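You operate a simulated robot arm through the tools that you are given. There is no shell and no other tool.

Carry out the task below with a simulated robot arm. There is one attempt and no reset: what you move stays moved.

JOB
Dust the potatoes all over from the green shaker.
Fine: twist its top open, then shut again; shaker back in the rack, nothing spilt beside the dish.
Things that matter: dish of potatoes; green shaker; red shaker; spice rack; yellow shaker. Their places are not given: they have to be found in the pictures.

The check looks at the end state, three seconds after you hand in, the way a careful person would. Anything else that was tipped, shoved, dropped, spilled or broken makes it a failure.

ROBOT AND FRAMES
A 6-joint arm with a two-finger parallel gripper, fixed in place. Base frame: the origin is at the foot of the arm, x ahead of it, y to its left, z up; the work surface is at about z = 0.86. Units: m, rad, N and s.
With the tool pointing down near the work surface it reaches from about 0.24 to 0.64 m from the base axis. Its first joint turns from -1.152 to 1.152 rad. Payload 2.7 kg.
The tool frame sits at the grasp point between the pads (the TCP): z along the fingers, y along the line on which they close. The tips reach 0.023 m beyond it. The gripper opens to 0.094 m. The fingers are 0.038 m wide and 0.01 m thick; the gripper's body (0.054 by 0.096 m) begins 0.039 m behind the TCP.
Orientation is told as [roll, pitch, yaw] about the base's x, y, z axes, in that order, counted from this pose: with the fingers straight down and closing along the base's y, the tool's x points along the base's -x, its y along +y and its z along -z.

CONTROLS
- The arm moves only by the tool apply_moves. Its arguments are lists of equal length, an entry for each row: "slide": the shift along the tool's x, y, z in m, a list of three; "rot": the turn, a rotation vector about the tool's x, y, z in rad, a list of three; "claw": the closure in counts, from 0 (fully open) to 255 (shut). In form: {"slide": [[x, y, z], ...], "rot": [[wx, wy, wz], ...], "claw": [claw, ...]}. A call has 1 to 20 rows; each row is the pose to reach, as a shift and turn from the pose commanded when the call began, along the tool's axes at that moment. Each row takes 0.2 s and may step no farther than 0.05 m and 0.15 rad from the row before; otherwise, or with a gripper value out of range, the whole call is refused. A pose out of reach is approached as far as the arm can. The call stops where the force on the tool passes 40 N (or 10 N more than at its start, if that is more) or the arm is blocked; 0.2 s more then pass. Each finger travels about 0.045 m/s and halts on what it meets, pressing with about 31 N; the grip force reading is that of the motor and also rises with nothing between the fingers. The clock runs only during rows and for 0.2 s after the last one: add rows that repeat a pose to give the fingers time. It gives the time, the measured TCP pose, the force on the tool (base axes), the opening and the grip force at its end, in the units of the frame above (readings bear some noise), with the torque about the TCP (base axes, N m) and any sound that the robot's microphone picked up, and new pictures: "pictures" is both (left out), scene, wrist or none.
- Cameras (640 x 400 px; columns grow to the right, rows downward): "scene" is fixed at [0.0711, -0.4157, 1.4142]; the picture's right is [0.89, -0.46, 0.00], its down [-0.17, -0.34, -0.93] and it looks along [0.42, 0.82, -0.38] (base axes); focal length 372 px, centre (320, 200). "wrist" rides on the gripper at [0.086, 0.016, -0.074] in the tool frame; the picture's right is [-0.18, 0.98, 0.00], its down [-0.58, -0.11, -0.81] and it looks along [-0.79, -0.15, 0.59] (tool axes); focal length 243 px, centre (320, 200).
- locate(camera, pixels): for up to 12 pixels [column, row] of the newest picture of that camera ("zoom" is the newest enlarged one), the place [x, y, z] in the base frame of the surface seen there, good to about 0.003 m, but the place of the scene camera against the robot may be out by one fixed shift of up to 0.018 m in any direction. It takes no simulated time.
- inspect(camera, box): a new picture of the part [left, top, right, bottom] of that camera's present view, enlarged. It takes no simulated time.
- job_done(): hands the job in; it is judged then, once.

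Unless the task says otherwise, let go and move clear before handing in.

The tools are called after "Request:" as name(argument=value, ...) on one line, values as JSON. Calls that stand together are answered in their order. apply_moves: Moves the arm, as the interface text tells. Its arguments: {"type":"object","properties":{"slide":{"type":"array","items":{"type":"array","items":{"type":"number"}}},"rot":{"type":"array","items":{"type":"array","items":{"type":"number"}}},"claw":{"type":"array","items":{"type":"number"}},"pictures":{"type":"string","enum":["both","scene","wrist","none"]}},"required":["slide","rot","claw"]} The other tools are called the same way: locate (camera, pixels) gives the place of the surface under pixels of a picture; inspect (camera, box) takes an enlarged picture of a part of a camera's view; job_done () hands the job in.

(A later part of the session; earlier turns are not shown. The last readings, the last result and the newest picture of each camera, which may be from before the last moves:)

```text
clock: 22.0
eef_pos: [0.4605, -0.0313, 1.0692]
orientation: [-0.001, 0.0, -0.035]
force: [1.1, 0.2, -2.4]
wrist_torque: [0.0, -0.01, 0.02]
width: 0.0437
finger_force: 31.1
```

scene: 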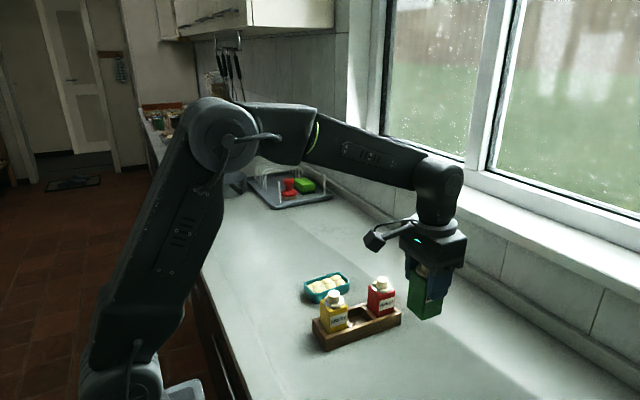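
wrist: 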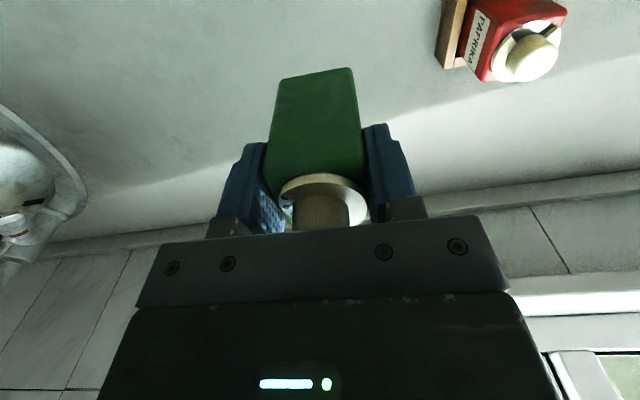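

The shaker is over clear counter at (0.46, -0.03). I'll turn it by +90° so the holes face +x and lower part-way.

Request:
apply_moves(slide=[[0, 0, 0], [0, 0, 0], [0, 0, 0], [0, 0, 0], [0, 0, 0], [0, 0, 0.01], [0, 0, 0.02], [0, 0, 0.04], [0, 0, 0.06], [0, 0, 0.08], [0, 0, 0.1], [0, 0, 0.115], [0, 0, 0.115]], rot=[[0, 0, -0.145], [0, 0, -0.29], [0, 0, -0.435], [0, 0, -0.58], [0, 0, -0.725], [0, 0, -0.87], [0, 0, -1.015], [0, 0, -1.16], [0, 0, -1.305], [0, 0, -1.45], [0, 0, -1.55], [0, 0, -1.6058], [0, 0, -1.6058]], claw=[170, 170, 170, 170, 170, 170, 170, 170, 170, 170, 170, 170, 170], pictures="both")

Request:
inspect(camera="scene", box=[340, 250, 480, 400])

```text
clock: 24.8
eef_pos: [0.4591, -0.03, 0.9535]
orientation: [0.001, 0.0, 1.574]
force: [0.0, -0.2, -1.1]
wrist_torque: [-0.03, -0.02, -0.01]
width: 0.0439
finger_force: 30.9
```

scene: 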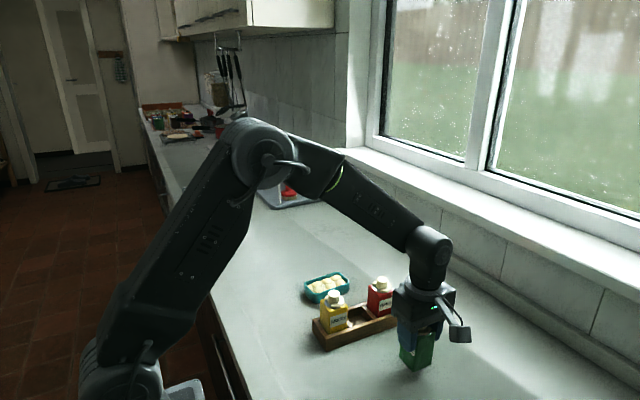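
wrist: 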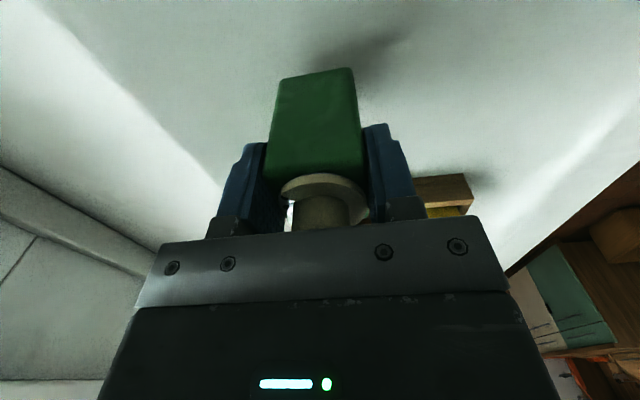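

```text
2.67 times, centred on (410, 325) of scene
```

zoom: 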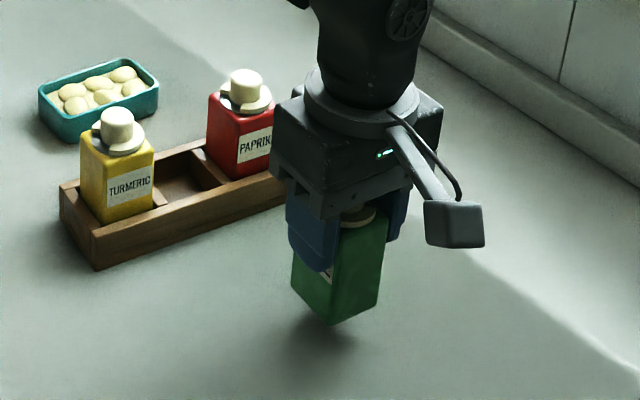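

The shaker hangs about 2 cm above the counter. I'll lower most of the way and then approach contact in small steps.

Request:
apply_moves(slide=[[0, 0, 0.008], [0, 0, 0.014], [0, 0, 0.018], [0, 0, 0.018]], rot=[[0, 0, 0], [0, 0, 0], [0, 0, 0], [0, 0, 0]], claw=[170, 170, 170, 170], pictures="scene")

Request:
inspect(camera="scene", box=[380, 320, 460, 400])

```text
clock: 25.8
eef_pos: [0.4588, -0.0299, 0.9361]
orientation: [0.001, 0.001, 1.572]
force: [0.8, 0.8, -1.6]
wrist_torque: [0.0, 0.01, 0.0]
width: 0.0438
finger_force: 30.6
```

scene: 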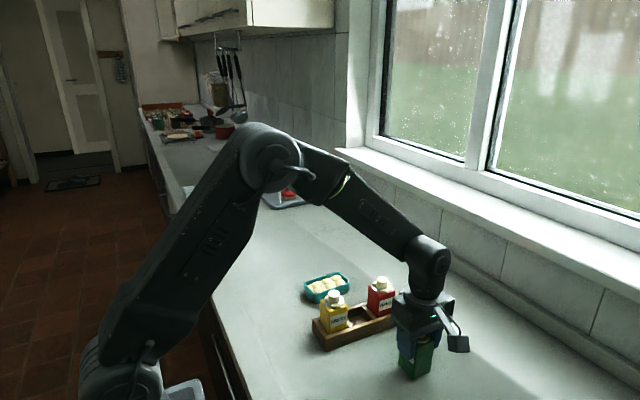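

```text
5.00 times, centred on (420, 360) of scene
```

zoom: 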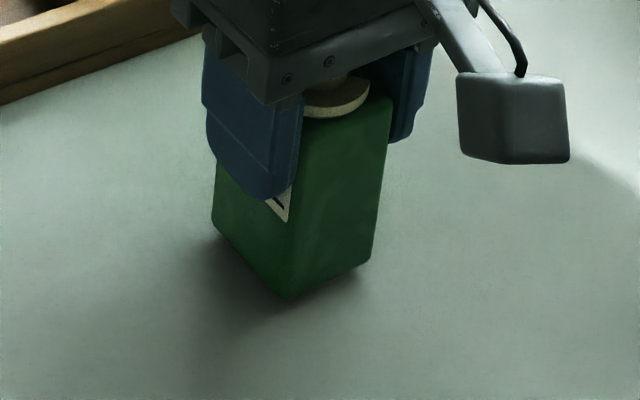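

Request:
apply_moves(slide=[[0, 0, 0.001], [0, 0, 0.002], [0, 0, 0.003], [0, 0, 0.003]], rot=[[0, 0, 0], [0, 0, 0], [0, 0, 0], [0, 0, 0]], claw=[170, 170, 170, 170], pictures="none")

```text
clock: 26.8
eef_pos: [0.4591, -0.0313, 0.9318]
orientation: [0.0, 0.0, 1.572]
force: [0.8, 0.5, -2.0]
wrist_torque: [0.02, 0.01, 0.02]
width: 0.0435
finger_force: 31.1
```

No contact yet (vertical force still about -2 N at z≈0.932). I'll step down another 2 mm.

Request:
apply_moves(slide=[[0, 0, 0.001], [0, 0, 0.002], [0, 0, 0.002]], rot=[[0, 0, 0], [0, 0, 0], [0, 0, 0]], claw=[170, 170, 170], pictures="none")

```text
clock: 27.6
eef_pos: [0.4598, -0.0309, 0.9306]
orientation: [-0.002, -0.001, 1.57]
force: [0.1, -0.7, -1.6]
wrist_torque: [0.0, -0.01, 0.0]
width: 0.0434
finger_force: 31.2
```

Request:
apply_moves(slide=[[0, 0, 0.001], [0, 0, 0.002], [0, 0, 0.002]], rot=[[0, 0, 0], [0, 0, 0], [0, 0, 0]], claw=[170, 170, 170], pictures="scene")

Request:
inspect(camera="scene", box=[380, 320, 460, 400])

```text
clock: 28.4
eef_pos: [0.4601, -0.0312, 0.9295]
orientation: [0.001, 0.0, 1.572]
force: [-0.2, 0.8, 1.3]
wrist_torque: [0.11, 0.08, 0.03]
width: 0.044
finger_force: 30.7
```

scene: 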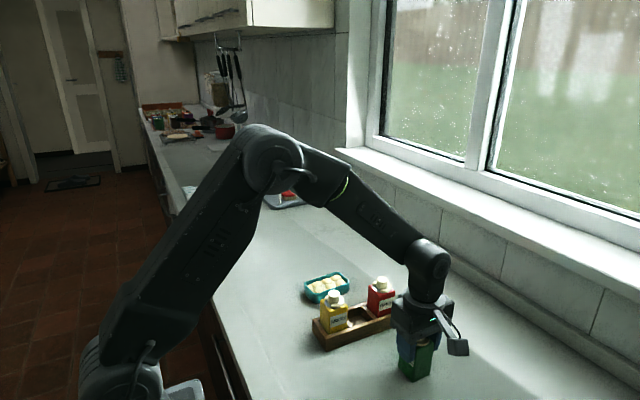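

```text
5.00 times, centred on (420, 360) of scene
```

zoom: 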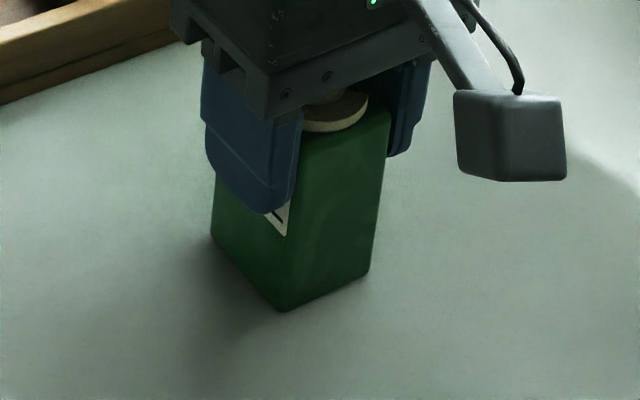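

Contact: the vertical force changed from -2 N to +1.3 N, so the shaker stands on the counter (about 9.5 mm lower than in the rack). I'll open, rise clear, and look.

Request:
apply_moves(slide=[[0, 0, 0], [0, 0, 0], [0, 0, 0], [0, 0, -0.01], [0, 0, -0.04], [0, 0, -0.08], [0, 0, -0.1], [0, 0, -0.1]], rot=[[0, 0, 0], [0, 0, 0], [0, 0, 0], [0, 0, 0], [0, 0, 0], [0, 0, 0], [0, 0, 0], [0, 0, 0]], claw=[120, 60, 60, 60, 60, 60, 60, 60], pictures="both")

Request:
inspect(camera="scene", box=[340, 260, 480, 400])

Request:
inspect(camera="wrist", box=[220, 0, 500, 160])

```text
clock: 30.2
eef_pos: [0.458, -0.0306, 1.0283]
orientation: [0.001, 0.0, 1.57]
force: [0.0, -0.9, -0.5]
wrist_torque: [0.01, 0.02, 0.01]
width: 0.072
finger_force: 0.1
```

scene: 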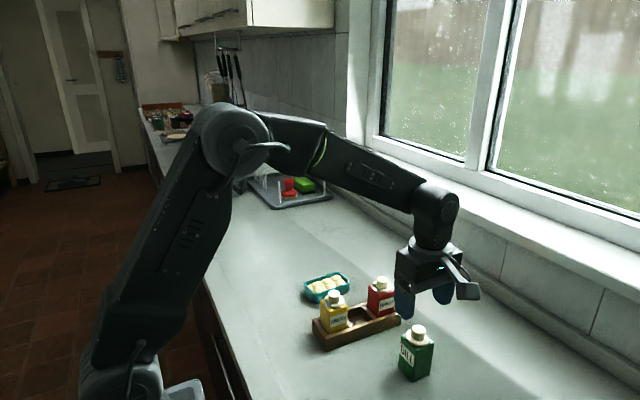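
wrist: 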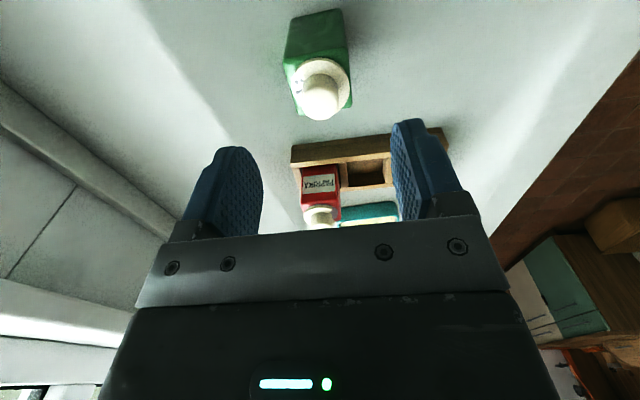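

```text
2.86 times, centred on (410, 330) of scene
```

zoom: 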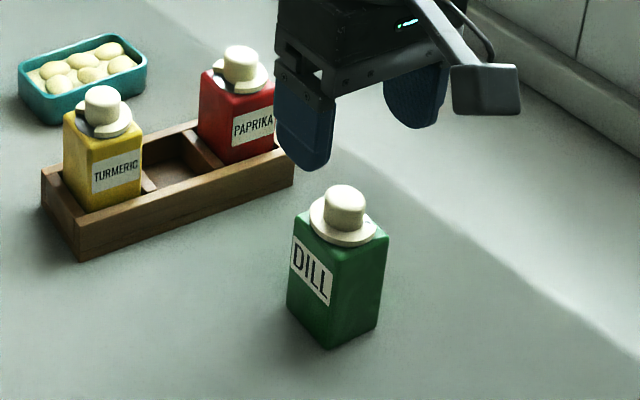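

```text
2.29 times, centred on (360, 80) of wrist
```

zoom: 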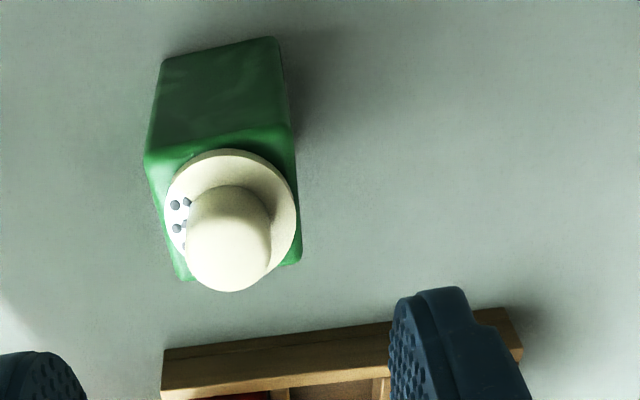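

The green shaker stands upright on the counter with its holes facing +x (wrist zoom (178,215)). I'll back off towards the robot and turn the tool to yaw 0 before pitching it for a side grip.

Request:
apply_moves(slide=[[0, 0, -0.01], [0, 0.005, -0.02], [0, 0.015, -0.02], [0, 0.025, -0.02], [0, 0.035, -0.02], [0, 0.045, -0.02], [0, 0.055, -0.02], [0, 0.065, -0.02], [0, 0.075, -0.02], [0, 0.083, -0.02], [0, 0.083, -0.02], [0, 0.083, -0.02]], rot=[[0, 0, 0.14], [0, 0, 0.285], [0, 0, 0.43], [0, 0, 0.575], [0, 0, 0.72], [0, 0, 0.865], [0, 0, 1.01], [0, 0, 1.155], [0, 0, 1.3], [0, 0, 1.44], [0, 0, 1.5708], [0, 0, 1.5708]], claw=[60, 60, 40, 20, 0, 0, 0, 0, 0, 0, 0, 0], pictures="both")

Request:
inspect(camera="wrist", box=[240, 0, 400, 130])

```text
clock: 32.8
eef_pos: [0.3751, -0.0291, 1.0484]
orientation: [0.001, 0.0, -0.004]
force: [0.3, -0.5, -0.2]
wrist_torque: [0.0, -0.01, 0.02]
width: 0.0939
finger_force: 0.1
```

scene: 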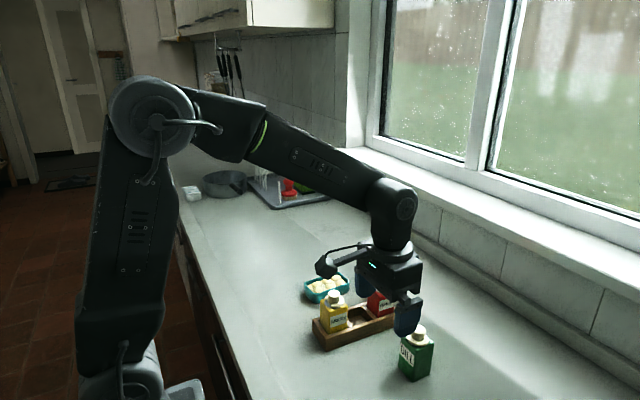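
wrist: 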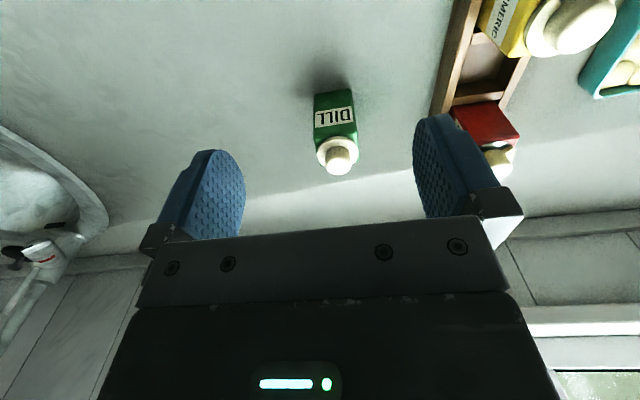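

```text
3.08 times, centred on (320, 65) of wrist
```

zoom: 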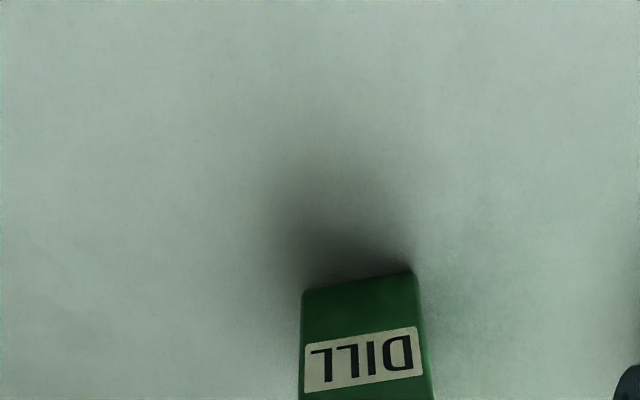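

Tool is at yaw 0 with the shaker ahead at wrist pixels (335,130). I'll measure it from here before pitching.

Request:
inspect(camera="wrist", box=[280, 80, 400, 180])

Request:
locate(camera="wrist", pixels=[[316, 100], [353, 94], [317, 125], [357, 122], [318, 152], [358, 149], [339, 162], [336, 125], [339, 172]])

```text
4.00 times, centred on (340, 130) of wrist
```

zoom: 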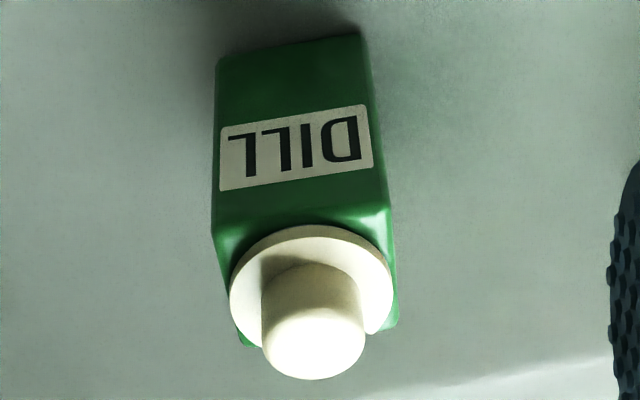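

```text
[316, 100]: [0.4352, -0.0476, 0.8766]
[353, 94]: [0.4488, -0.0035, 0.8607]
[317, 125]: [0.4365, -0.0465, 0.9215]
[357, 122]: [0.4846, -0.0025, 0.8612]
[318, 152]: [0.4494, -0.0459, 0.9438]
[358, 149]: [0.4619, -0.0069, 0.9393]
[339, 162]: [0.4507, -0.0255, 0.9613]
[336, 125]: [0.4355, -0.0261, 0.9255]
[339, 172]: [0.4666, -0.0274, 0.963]
```

The shaker body is centred near (0.457, -0.028), body top z≈0.9385. I'll pitch the tool 45° outward at a standoff behind the shaker.

Request:
apply_moves(slide=[[0, 0, 0.005], [0, 0, 0.01], [0, 0, 0.02], [-0.001, 0, 0.03], [-0.002, 0, 0.045], [-0.004, 0, 0.06], [-0.005, 0, 0.07], [-0.005, 0, 0.077], [-0.005, 0, 0.077]], rot=[[0, -0.1, 0], [0, -0.2, 0], [0, -0.3, 0], [0, -0.4, 0], [0, -0.5, 0], [0, -0.6, 0], [0, -0.7, 0], [0, -0.785, 0], [0, -0.785, 0]], claw=[0, 0, 0, 0, 0, 0, 0, 0, 0], pictures="both")

Request:
inspect(camera="scene", box=[300, 240, 480, 400])

```text
clock: 34.8
eef_pos: [0.3818, -0.031, 0.9706]
orientation: [-0.002, -0.787, 0.001]
force: [0.6, 0.3, 0.0]
wrist_torque: [-0.02, 0.0, -0.01]
width: 0.0941
finger_force: 0.0
out of reach, approached as far as the arm can: row 6, 7
```

scene: 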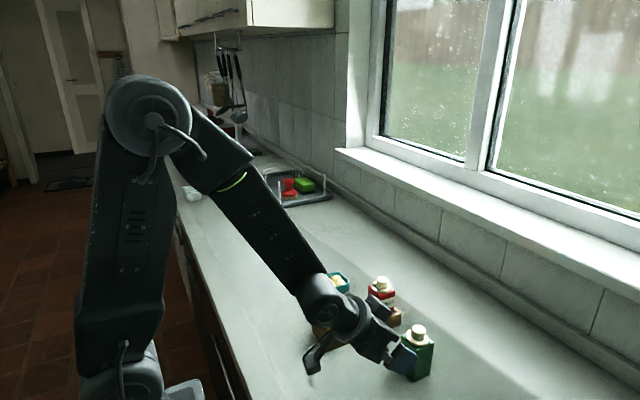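
wrist: 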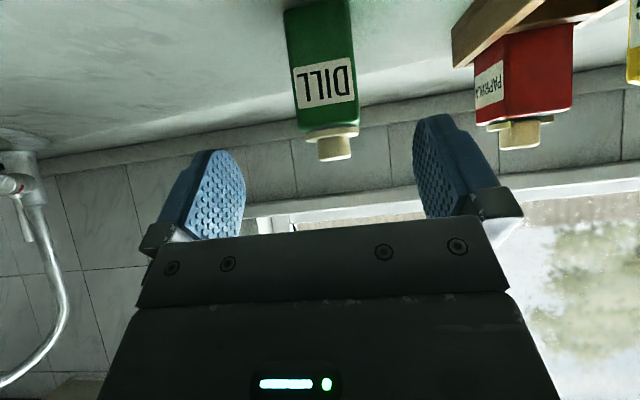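

```text
2.50 times, centred on (390, 320) of scene
```

zoom: 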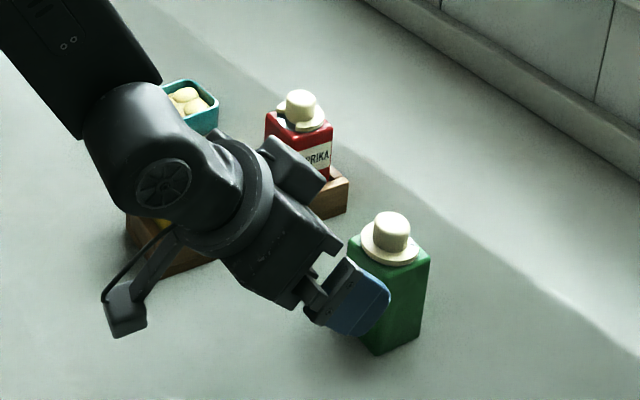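

The tool is pitched 45° behind the shaker, whose body appears between the fingers (wrist pixels 290–358). I'll advance along the tool axis and stop around the body.

Request:
apply_moves(slide=[[0, 0, 0.025], [0, 0, 0.05], [0, 0, 0.07], [0, 0, 0.08], [0, 0, 0.08]], rot=[[0, 0, 0], [0, 0, 0], [0, 0, 0], [0, 0, 0], [0, 0, 0]], claw=[0, 0, 0, 0, 0], pictures="both")

Request:
inspect(camera="scene", box=[320, 280, 460, 400])

Request:
inspect(camera="wrist", box=[200, 0, 480, 240])

```text
clock: 36.0
eef_pos: [0.4385, -0.0324, 0.9155]
orientation: [0.0, -0.785, 0.0]
force: [0.3, -0.8, -0.7]
wrist_torque: [-0.04, 0.02, 0.0]
width: 0.0942
finger_force: 0.1
```

scene: 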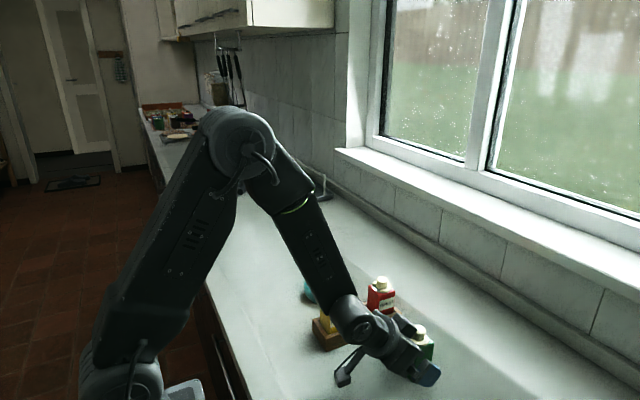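
wrist: 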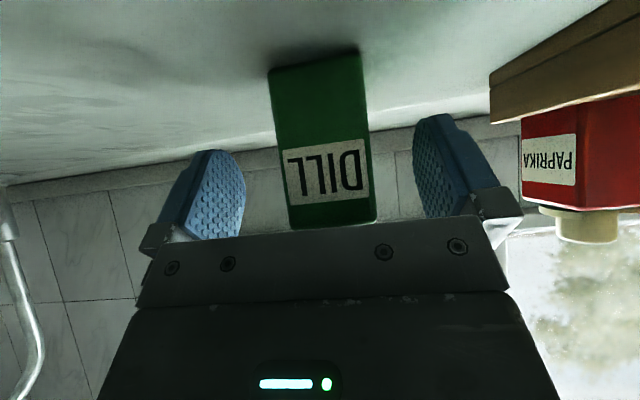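

```text
3.33 times, centred on (390, 340) of scene
```

zoom: 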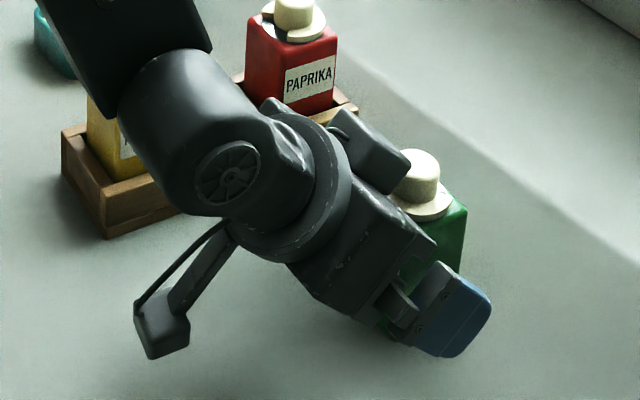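

```text
1.67 times, centred on (340, 120) of wrist
```

zoom: 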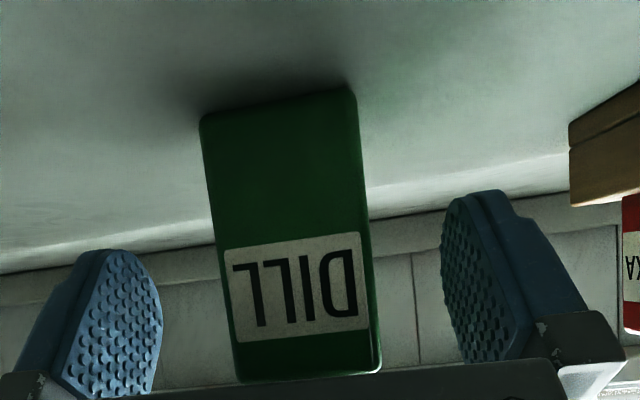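

Before advancing the last centimetre, a dark block on the gripper's upper side (scene zoom (375,150)) looks near the green knob. I'll measure both.

Request:
inspect(camera="scene", box=[380, 300, 450, 400])

Request:
locate(camera="scene", pixels=[[410, 327], [407, 332], [400, 322], [393, 316], [419, 330], [415, 335], [425, 350], [412, 350], [404, 345], [428, 370], [400, 340]])

```text
4.00 times, centred on (415, 350) of scene
```

zoom: 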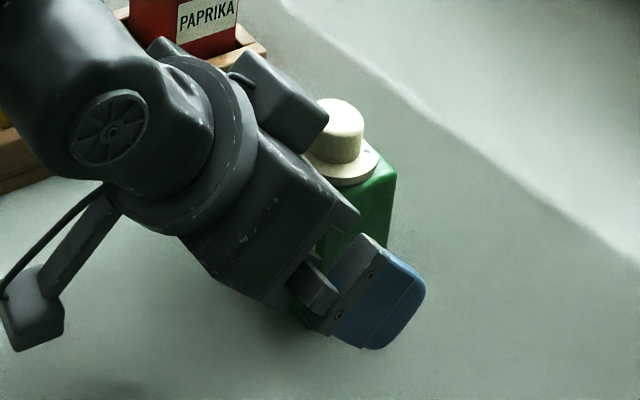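

```text
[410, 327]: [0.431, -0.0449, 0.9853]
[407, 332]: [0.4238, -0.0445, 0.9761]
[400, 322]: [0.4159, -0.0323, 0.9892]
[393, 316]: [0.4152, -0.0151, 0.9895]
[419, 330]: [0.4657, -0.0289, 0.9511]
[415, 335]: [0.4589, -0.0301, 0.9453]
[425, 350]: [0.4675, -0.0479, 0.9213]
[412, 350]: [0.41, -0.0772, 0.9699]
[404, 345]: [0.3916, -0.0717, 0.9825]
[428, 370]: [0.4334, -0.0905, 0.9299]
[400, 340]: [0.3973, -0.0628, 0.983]
```

The block sits roughly 4 cm behind the knob along the tool axis, so there's room. I'll advance the last 8 mm and close gently on the body.

Request:
apply_moves(slide=[[0, 0, 0.004], [0, 0, 0.008], [0, 0, 0.008], [0, 0, 0.008], [0, 0, 0.008], [0, 0, 0.008], [0, 0, 0.008], [0, 0, 0.008], [0, 0, 0.008], [0, 0, 0.008]], rot=[[0, 0, 0], [0, 0, 0], [0, 0, 0], [0, 0, 0], [0, 0, 0], [0, 0, 0], [0, 0, 0], [0, 0, 0], [0, 0, 0], [0, 0, 0]], claw=[0, 0, 40, 80, 110, 125, 135, 150, 170, 170], pictures="both")

Request:
inspect(camera="scene", box=[380, 300, 450, 400])

Request:
inspect(camera="wrist", box=[200, 0, 480, 240])

```text
clock: 38.2
eef_pos: [0.4445, -0.0306, 0.9086]
orientation: [0.001, -0.786, -0.002]
force: [0.0, 0.6, -0.1]
wrist_torque: [0.03, 0.01, -0.01]
width: 0.0437
finger_force: 31.1
```

scene: 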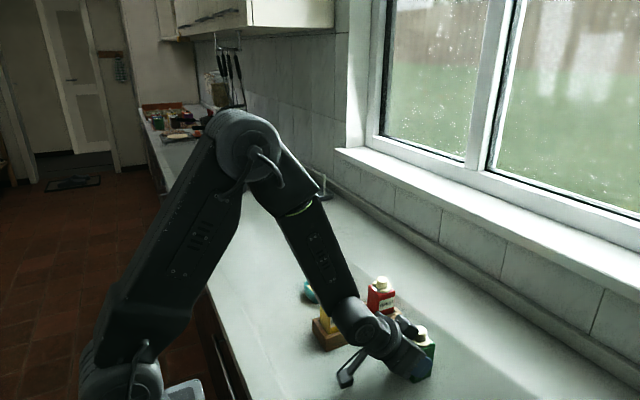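
wrist: 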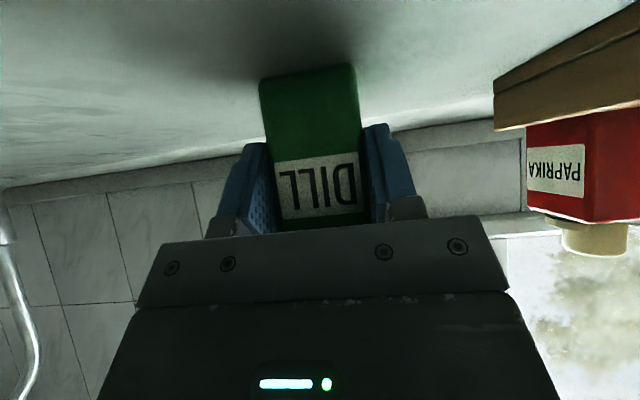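

```text
4.00 times, centred on (415, 350) of scene
```

zoom: 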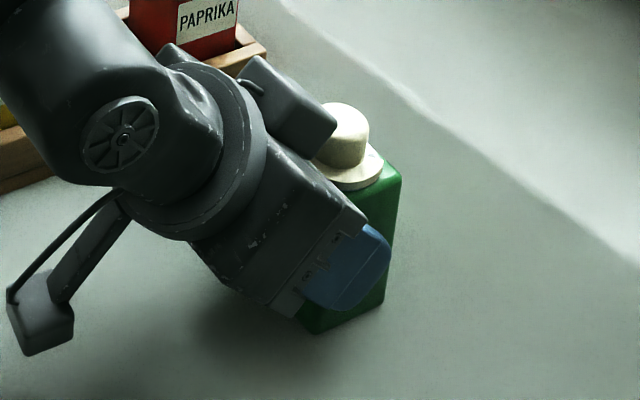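

```text
1.67 times, centred on (340, 120) of wrist
```

zoom: 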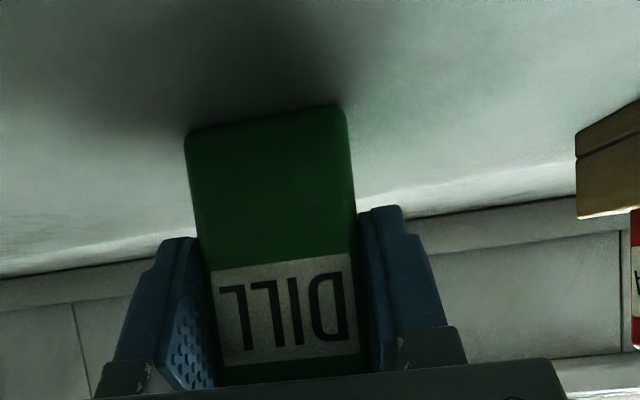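

The shaker is gripped from the side (width 0.0437, 31 N). I'll lift it straight up, keeping it upright, and look at the dish again.

Request:
apply_moves(slide=[[-0.00354, 0, -0.00354], [-0.0141, 0, -0.0141], [-0.0354, 0, -0.0354], [-0.0566, 0, -0.0566], [-0.0778, 0, -0.0778], [-0.099, 0, -0.099], [-0.1131, 0, -0.1131], [-0.1131, 0, -0.1131]], rot=[[0, 0, 0], [0, 0, 0], [0, 0, 0], [0, 0, 0], [0, 0, 0], [0, 0, 0], [0, 0, 0], [0, 0, 0]], claw=[170, 170, 170, 170, 170, 170, 170, 170], pictures="both")

Request:
inspect(camera="scene", box=[280, 250, 424, 360])

```text
clock: 40.0
eef_pos: [0.4446, -0.0302, 1.07]
orientation: [-0.003, -0.786, 0.003]
force: [0.1, -0.2, -1.3]
wrist_torque: [0.02, 0.04, -0.01]
width: 0.0437
finger_force: 31.6
out of reach, approached as far as the arm can: row 5, 6
```

scene: 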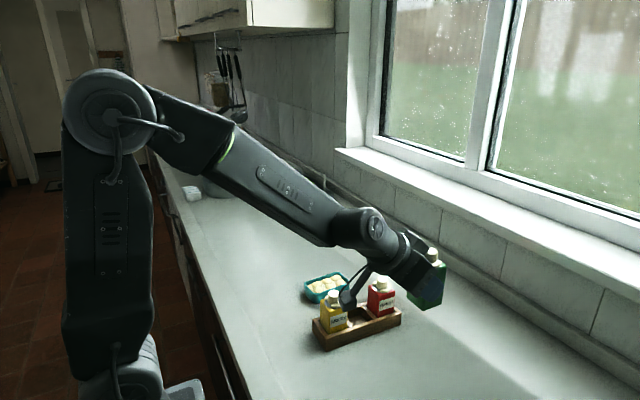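
wrist: 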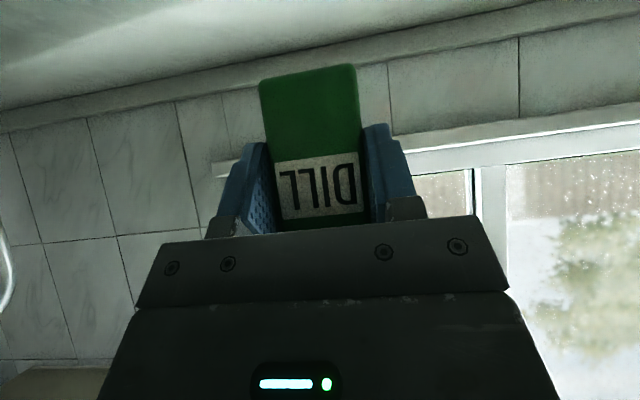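

```text
3.64 times, centred on (352, 305) of scene
```

zoom: 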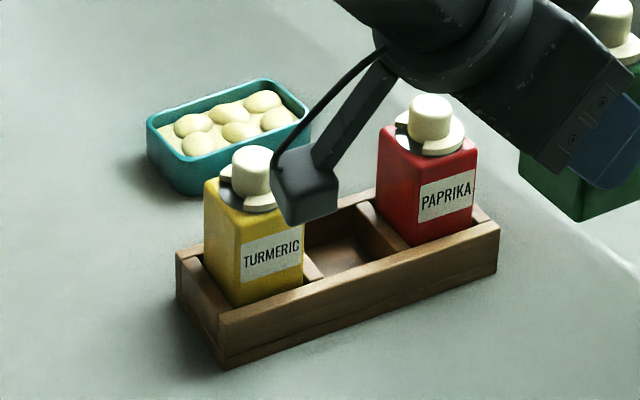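

The lift went fine; the shaker is upright at z≈1.07. I'll now measure the dish rim and potatoes in the scene view, with rack points as a reference to remove the camera shift.

Request:
locate(camera="zoom", pixels=[[153, 124], [262, 84], [305, 118], [192, 158], [210, 100], [290, 98], [250, 139], [172, 142], [228, 118], [260, 102], [192, 125], [200, 143]])

Request:
locate(camera="zoom", pixels=[[430, 104], [251, 158], [360, 289], [478, 242], [215, 321], [310, 261], [242, 120], [275, 121], [222, 316], [496, 222], [400, 380]])

```text
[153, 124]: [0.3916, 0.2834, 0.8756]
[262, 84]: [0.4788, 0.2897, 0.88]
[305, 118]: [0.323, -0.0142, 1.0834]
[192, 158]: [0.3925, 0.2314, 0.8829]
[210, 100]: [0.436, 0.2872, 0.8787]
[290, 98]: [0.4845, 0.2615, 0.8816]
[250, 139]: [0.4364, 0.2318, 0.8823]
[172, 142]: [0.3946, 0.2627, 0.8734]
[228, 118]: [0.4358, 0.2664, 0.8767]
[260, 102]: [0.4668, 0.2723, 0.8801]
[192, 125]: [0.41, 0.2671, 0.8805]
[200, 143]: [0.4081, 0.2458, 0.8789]
```

```text
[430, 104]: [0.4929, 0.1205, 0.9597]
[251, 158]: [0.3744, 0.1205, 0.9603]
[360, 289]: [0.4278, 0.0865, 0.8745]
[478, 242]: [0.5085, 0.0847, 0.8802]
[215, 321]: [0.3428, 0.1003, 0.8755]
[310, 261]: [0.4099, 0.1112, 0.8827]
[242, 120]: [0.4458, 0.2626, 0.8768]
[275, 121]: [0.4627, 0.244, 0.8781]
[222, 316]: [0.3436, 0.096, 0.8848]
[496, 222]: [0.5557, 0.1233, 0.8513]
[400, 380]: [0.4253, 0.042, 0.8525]
```

Correcting for the scene camera's shift, the dish spans about x 0.378–0.478, y 0.228–0.288 (centre 0.428, 0.258), with the rim at z≈0.886 and potatoes below it. I'll carry the shaker upright and high over the rack to above the dish, turning the heading to point radially.

Request:
apply_moves(slide=[[0.0004, 0.015, 0.001], [0.001, 0.045, 0.003], [0.0017, 0.08, 0.0053], [0.0026, 0.117, 0.0077], [0.0034, 0.154, 0.0102], [0.0043, 0.191, 0.0126], [0.0051, 0.228, 0.0151], [0.0059, 0.262, 0.0173], [0.0065, 0.289, 0.0191], [0.0068, 0.3041, 0.0201], [0.0068, 0.3041, 0.0201]], rot=[[-0.0189, 0, -0.0189], [-0.0568, 0, -0.0568], [-0.1009, 0, -0.1009], [-0.1476, 0, -0.1476], [-0.1943, 0, -0.1943], [-0.2409, 0, -0.2409], [-0.2876, 0, -0.2876], [-0.3305, 0, -0.3305], [-0.3646, 0, -0.3646], [-0.3836, 0, -0.3836], [-0.3836, 0, -0.3836]], claw=[170, 170, 170, 170, 170, 170, 170, 170, 170, 170, 170], pictures="both")

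Request:
inspect(camera="scene", box=[260, 180, 424, 360])

```text
clock: 42.4
eef_pos: [0.453, 0.2738, 1.0506]
orientation: [0.0, -0.783, 0.543]
force: [0.3, -0.7, -1.6]
wrist_torque: [-0.01, 0.03, 0.0]
width: 0.0435
finger_force: 30.6
out of reach, approached as far as the arm can: row 3, 4, 5, 6, 7, 8, 9
```

scene: 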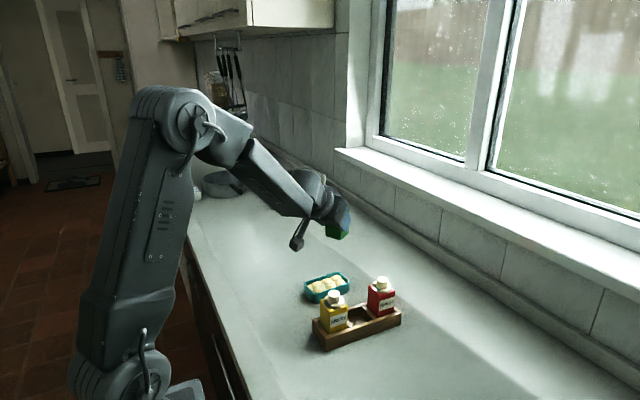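
wrist: 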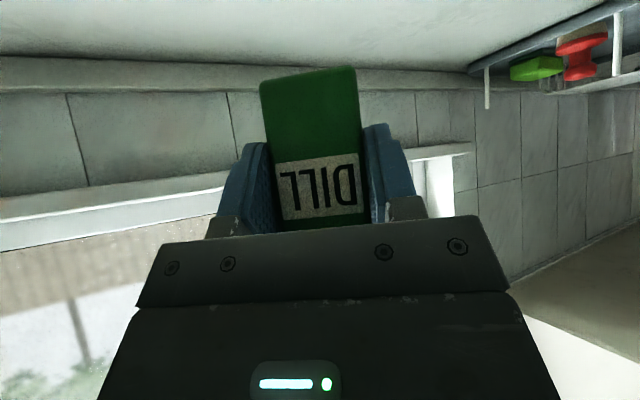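

```text
2.22 times, centred on (342, 270) of scene
```

zoom: 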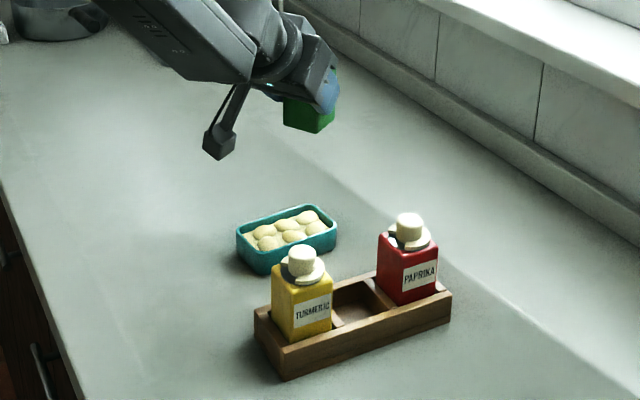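

The shaker is upright over the dish (reading pitch -0.783, yaw 0.543 as commanded). I'll lower towards the dish, then start rolling about the tool axis; at this 45° pitch the shaker tilts no further than horizontal during the roll.

Request:
apply_moves(slide=[[0.01, 0, 0.01], [0.025, 0, 0.025], [0.04, 0, 0.04], [0.046, 0, 0.046], [0.046, 0, 0.046]], rot=[[0, 0, 0], [0, 0, 0], [0, 0, 0], [0, 0, 0], [0, 0, 0]], claw=[170, 170, 170, 170, 170], pictures="both")

Request:
inspect(camera="scene", box=[260, 200, 424, 350])

```text
clock: 43.6
eef_pos: [0.4344, 0.3118, 1.0091]
orientation: [-0.012, -0.777, 0.545]
force: [-0.3, 0.3, -2.1]
wrist_torque: [-0.03, 0.01, 0.03]
width: 0.0437
finger_force: 30.7
out of reach, approached as far as the arm can: row 1, 2, 3, 4, 5
```

scene: 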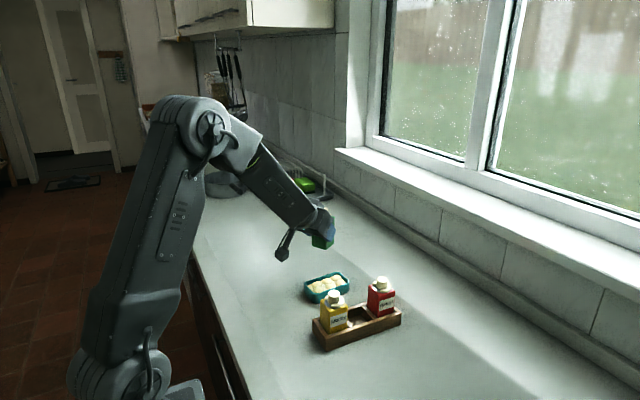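
wrist: 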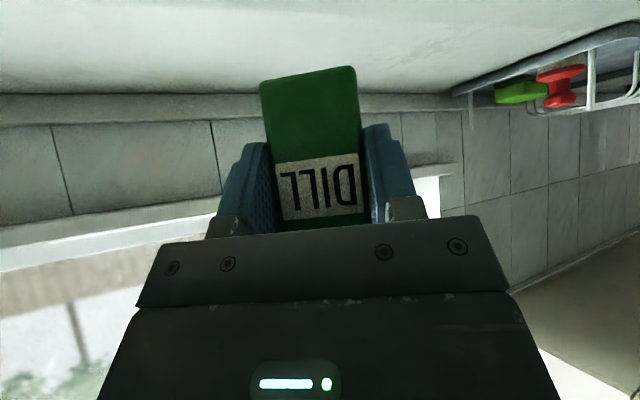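

```text
2.67 times, centred on (342, 275) of scene
```

zoom: 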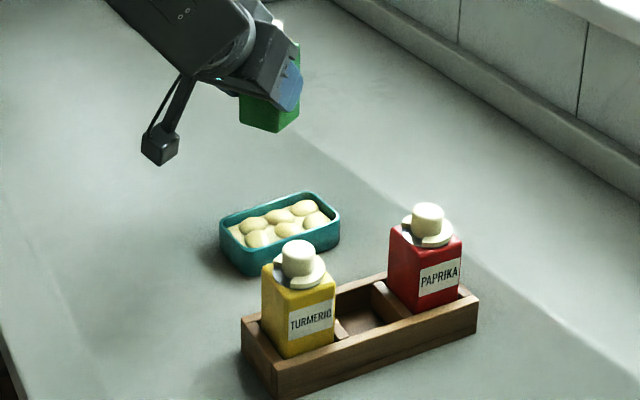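

The arm stopped short of the commanded pose (reading y 0.312 instead of 0.274), evidently near a wrist singularity where the tool lines up with the forearm. I'll hold the command for a second to see if it converges.

Request:
apply_moves(slide=[[0, 0, 0], [0, 0, 0], [0, 0, 0], [0, 0, 0], [0, 0, 0]], rot=[[0, 0, 0], [0, 0, 0], [0, 0, 0], [0, 0, 0], [0, 0, 0]], claw=[170, 170, 170, 170, 170], pictures="none")

```text
clock: 44.8
eef_pos: [0.4347, 0.3117, 1.009]
orientation: [-0.012, -0.778, 0.543]
force: [1.2, -0.2, -0.9]
wrist_torque: [0.0, -0.01, 0.02]
width: 0.0437
finger_force: 31.0
```

The arm settled at (0.4345, 0.3117, 1.009) with the shaker still upright. To leave the singular alignment I'll swing the heading about the vertical to about -0.4 rad (wrist out on the +y side, away from the rack) while keeping the shaker upright above the dish.

Request:
apply_moves(slide=[[-0.0006, -0.005, -0.0024], [-0.0012, -0.01, -0.0047], [-0.0017, -0.015, -0.0071], [-0.0023, -0.02, -0.0095], [-0.0029, -0.0252, -0.0118], [-0.0035, -0.03, -0.0142], [-0.0041, -0.0353, -0.0166], [-0.0046, -0.0404, -0.019], [-0.0052, -0.0454, -0.0213], [-0.0058, -0.0505, -0.0237], [-0.0058, -0.0505, -0.0237]], rot=[[0.0662, 0, 0.0673], [0.1324, 0, 0.1346], [0.1986, 0, 0.2019], [0.2648, 0, 0.2692], [0.331, 0, 0.3365], [0.3972, 0, 0.4038], [0.4634, 0, 0.4711], [0.5296, 0, 0.5384], [0.5958, 0, 0.6057], [0.662, 0, 0.673], [0.662, 0, 0.673]], claw=[170, 170, 170, 170, 170, 170, 170, 170, 170, 170, 170], pictures="both")

Request:
inspect(camera="scene", box=[240, 180, 424, 350])

```text
clock: 47.2
eef_pos: [0.4495, 0.2623, 1.0301]
orientation: [0.009, -0.782, -0.409]
force: [-0.2, -0.3, -1.6]
wrist_torque: [0.03, 0.05, -0.02]
width: 0.0438
finger_force: 31.3
```

scene: 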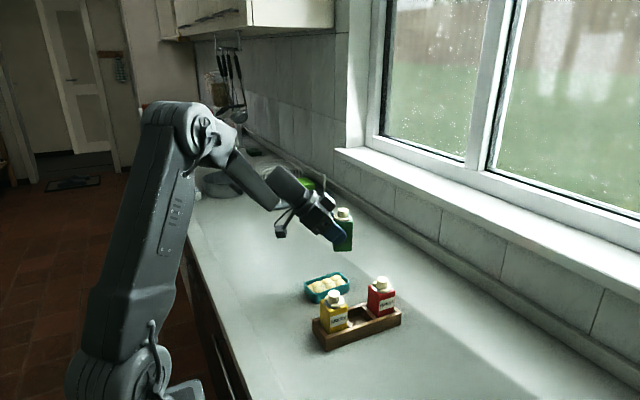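
wrist: 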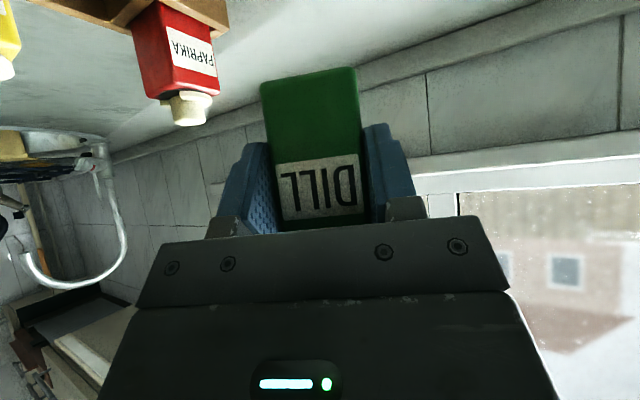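

```text
2.35 times, centred on (332, 265) of scene
```

zoom: 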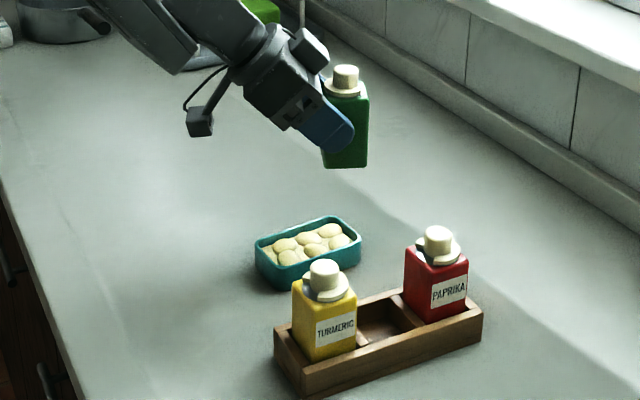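

The arm is back in a well-conditioned pose with the shaker upright (pitch -0.782, yaw -0.409). I'll pitch slightly further down so that the roll keeps the shaker from passing horizontal, then start the roll in the next call.

Request:
apply_moves(slide=[[0, 0, 0], [0, 0, 0], [0, 0, 0]], rot=[[0, 0.06, 0], [0, 0.12, 0], [0, 0.12, 0]], claw=[170, 170, 170], pictures="none")

Request:
inspect(camera="scene", box=[220, 120, 380, 270])

```text
clock: 48.0
eef_pos: [0.4496, 0.2621, 1.0302]
orientation: [0.006, -0.661, -0.406]
force: [0.4, -0.3, -1.9]
wrist_torque: [0.01, -0.01, -0.01]
width: 0.0439
finger_force: 30.6
```

```text
2.67 times, centred on (300, 195) of scene
```

zoom: 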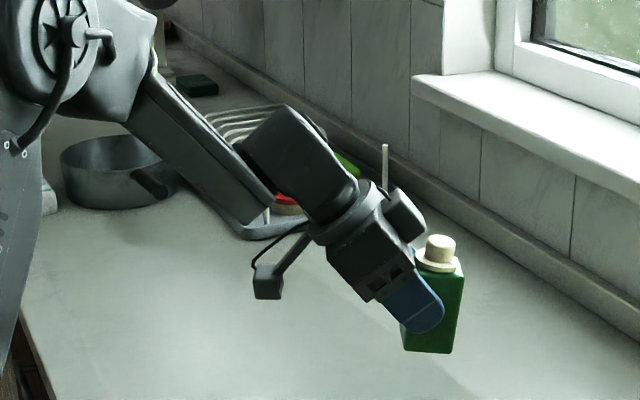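

The shaker is tilted only slightly and held firmly. I'll begin the roll about the tool axis in the negative direction and watch for reach flags.

Request:
apply_moves(slide=[[0, 0, 0], [0, 0, 0], [0, 0, 0], [0, 0, 0], [0, 0, 0], [0, 0, 0], [0, 0, 0], [0, 0, 0], [0, 0, 0]], rot=[[0, 0, -0.1], [0, 0, -0.2], [0, 0, -0.3], [0, 0, -0.4], [0, 0, -0.5], [0, 0, -0.6], [0, 0, -0.7], [0, 0, -0.8], [0, 0, -0.8]], claw=[170, 170, 170, 170, 170, 170, 170, 170, 170], pictures="scene")

Request:
inspect(camera="scene", box=[240, 150, 424, 330])

```text
clock: 50.0
eef_pos: [0.4483, 0.2617, 1.0293]
orientation: [-0.508, -0.446, 0.517]
force: [0.5, 0.2, -1.8]
wrist_torque: [0.01, 0.02, 0.0]
width: 0.0438
finger_force: 30.7
```

scene: 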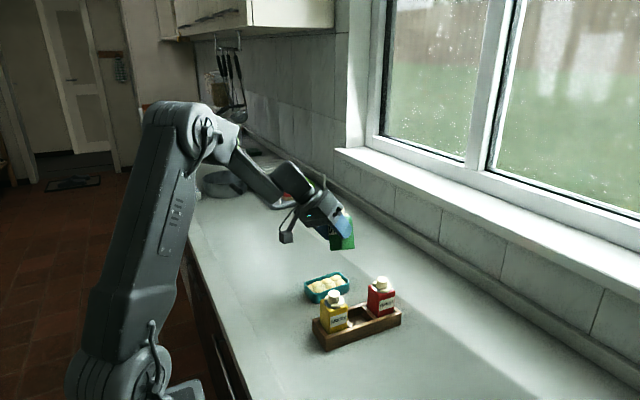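

```text
2.22 times, centred on (332, 240) of scene
```

zoom: 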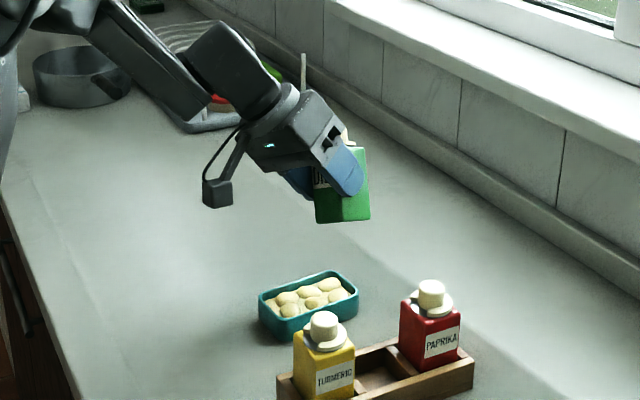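

No reach flag and the roll tracks well. I'll continue the roll by another 1.2 rad.

Request:
apply_moves(slide=[[0, 0, 0], [0, 0, 0], [0, 0, 0], [0, 0, 0], [0, 0, 0], [0, 0, 0], [0, 0, 0], [0, 0, 0], [0, 0, 0], [0, 0, 0], [0, 0, 0], [0, 0, 0], [0, 0, 0]], rot=[[0, 0, -0.1], [0, 0, -0.2], [0, 0, -0.3], [0, 0, -0.4], [0, 0, -0.5], [0, 0, -0.6], [0, 0, -0.7], [0, 0, -0.8], [0, 0, -0.9], [0, 0, -1.0], [0, 0, -1.1], [0, 0, -1.2], [0, 0, -1.2]], claw=[170, 170, 170, 170, 170, 170, 170, 170, 170, 170, 170, 170, 170], pictures="both")

Request:
inspect(camera="scene", box=[240, 150, 424, 330])

```text
clock: 52.8
eef_pos: [0.4496, 0.2629, 1.0296]
orientation: [-0.618, 0.257, 1.518]
force: [-0.8, -1.8, -1.5]
wrist_torque: [-0.02, 0.03, -0.01]
width: 0.0438
finger_force: 31.1
```

scene: 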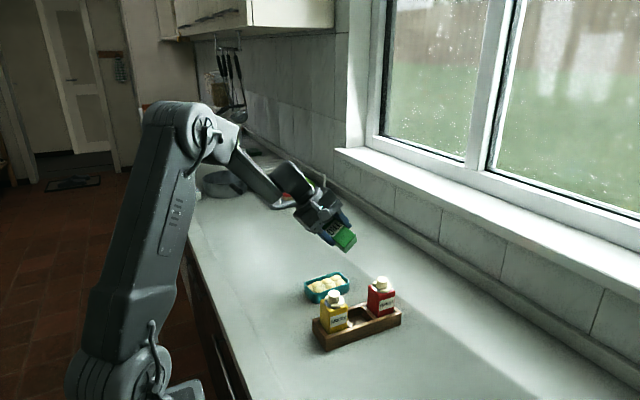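
wrist: 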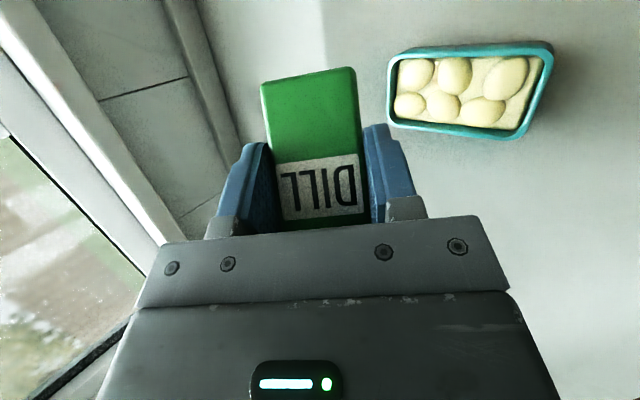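

```text
2.22 times, centred on (332, 240) of scene
```

zoom: 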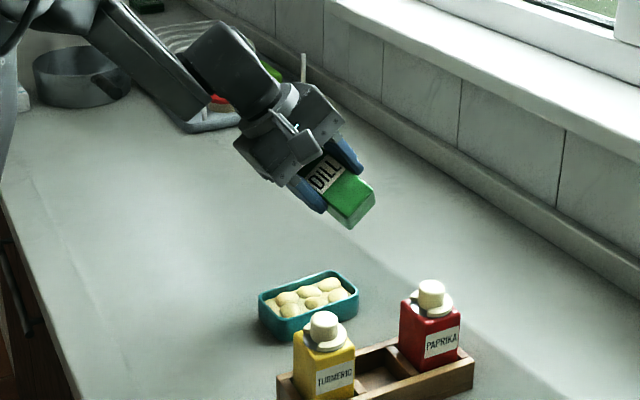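

The wrist camera now sees the whole dish well (pixels 388–552, 40–140). I'll measure rim and potatoes from here for a second, unshifted estimate.

Request:
inspect(camera="wrist", box=[375, 30, 565, 150])

Request:
locate(camera="wrist", pixels=[[391, 56], [390, 122], [521, 136], [550, 46], [470, 47], [455, 131], [390, 90], [536, 95], [415, 74], [505, 76], [410, 106], [483, 112]])

```text
3.33 times, centred on (470, 90) of wrist
```

zoom: 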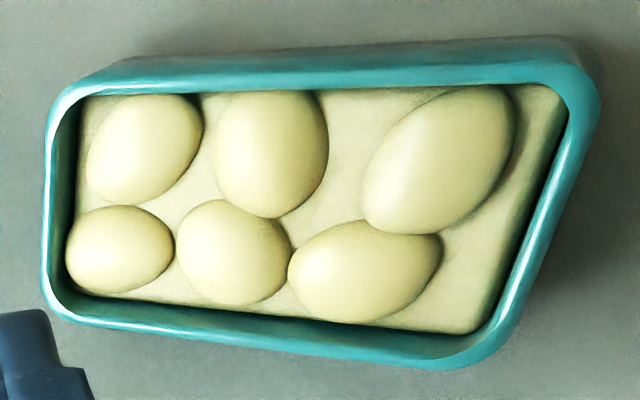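

```text
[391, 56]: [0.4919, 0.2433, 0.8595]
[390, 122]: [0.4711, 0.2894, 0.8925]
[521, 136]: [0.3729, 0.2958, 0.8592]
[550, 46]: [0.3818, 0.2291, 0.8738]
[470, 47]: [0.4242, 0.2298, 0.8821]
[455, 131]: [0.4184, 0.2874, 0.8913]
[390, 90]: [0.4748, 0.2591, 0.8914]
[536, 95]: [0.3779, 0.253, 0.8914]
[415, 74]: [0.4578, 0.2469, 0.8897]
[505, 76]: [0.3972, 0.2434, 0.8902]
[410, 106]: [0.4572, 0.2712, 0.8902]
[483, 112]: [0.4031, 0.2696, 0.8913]
```

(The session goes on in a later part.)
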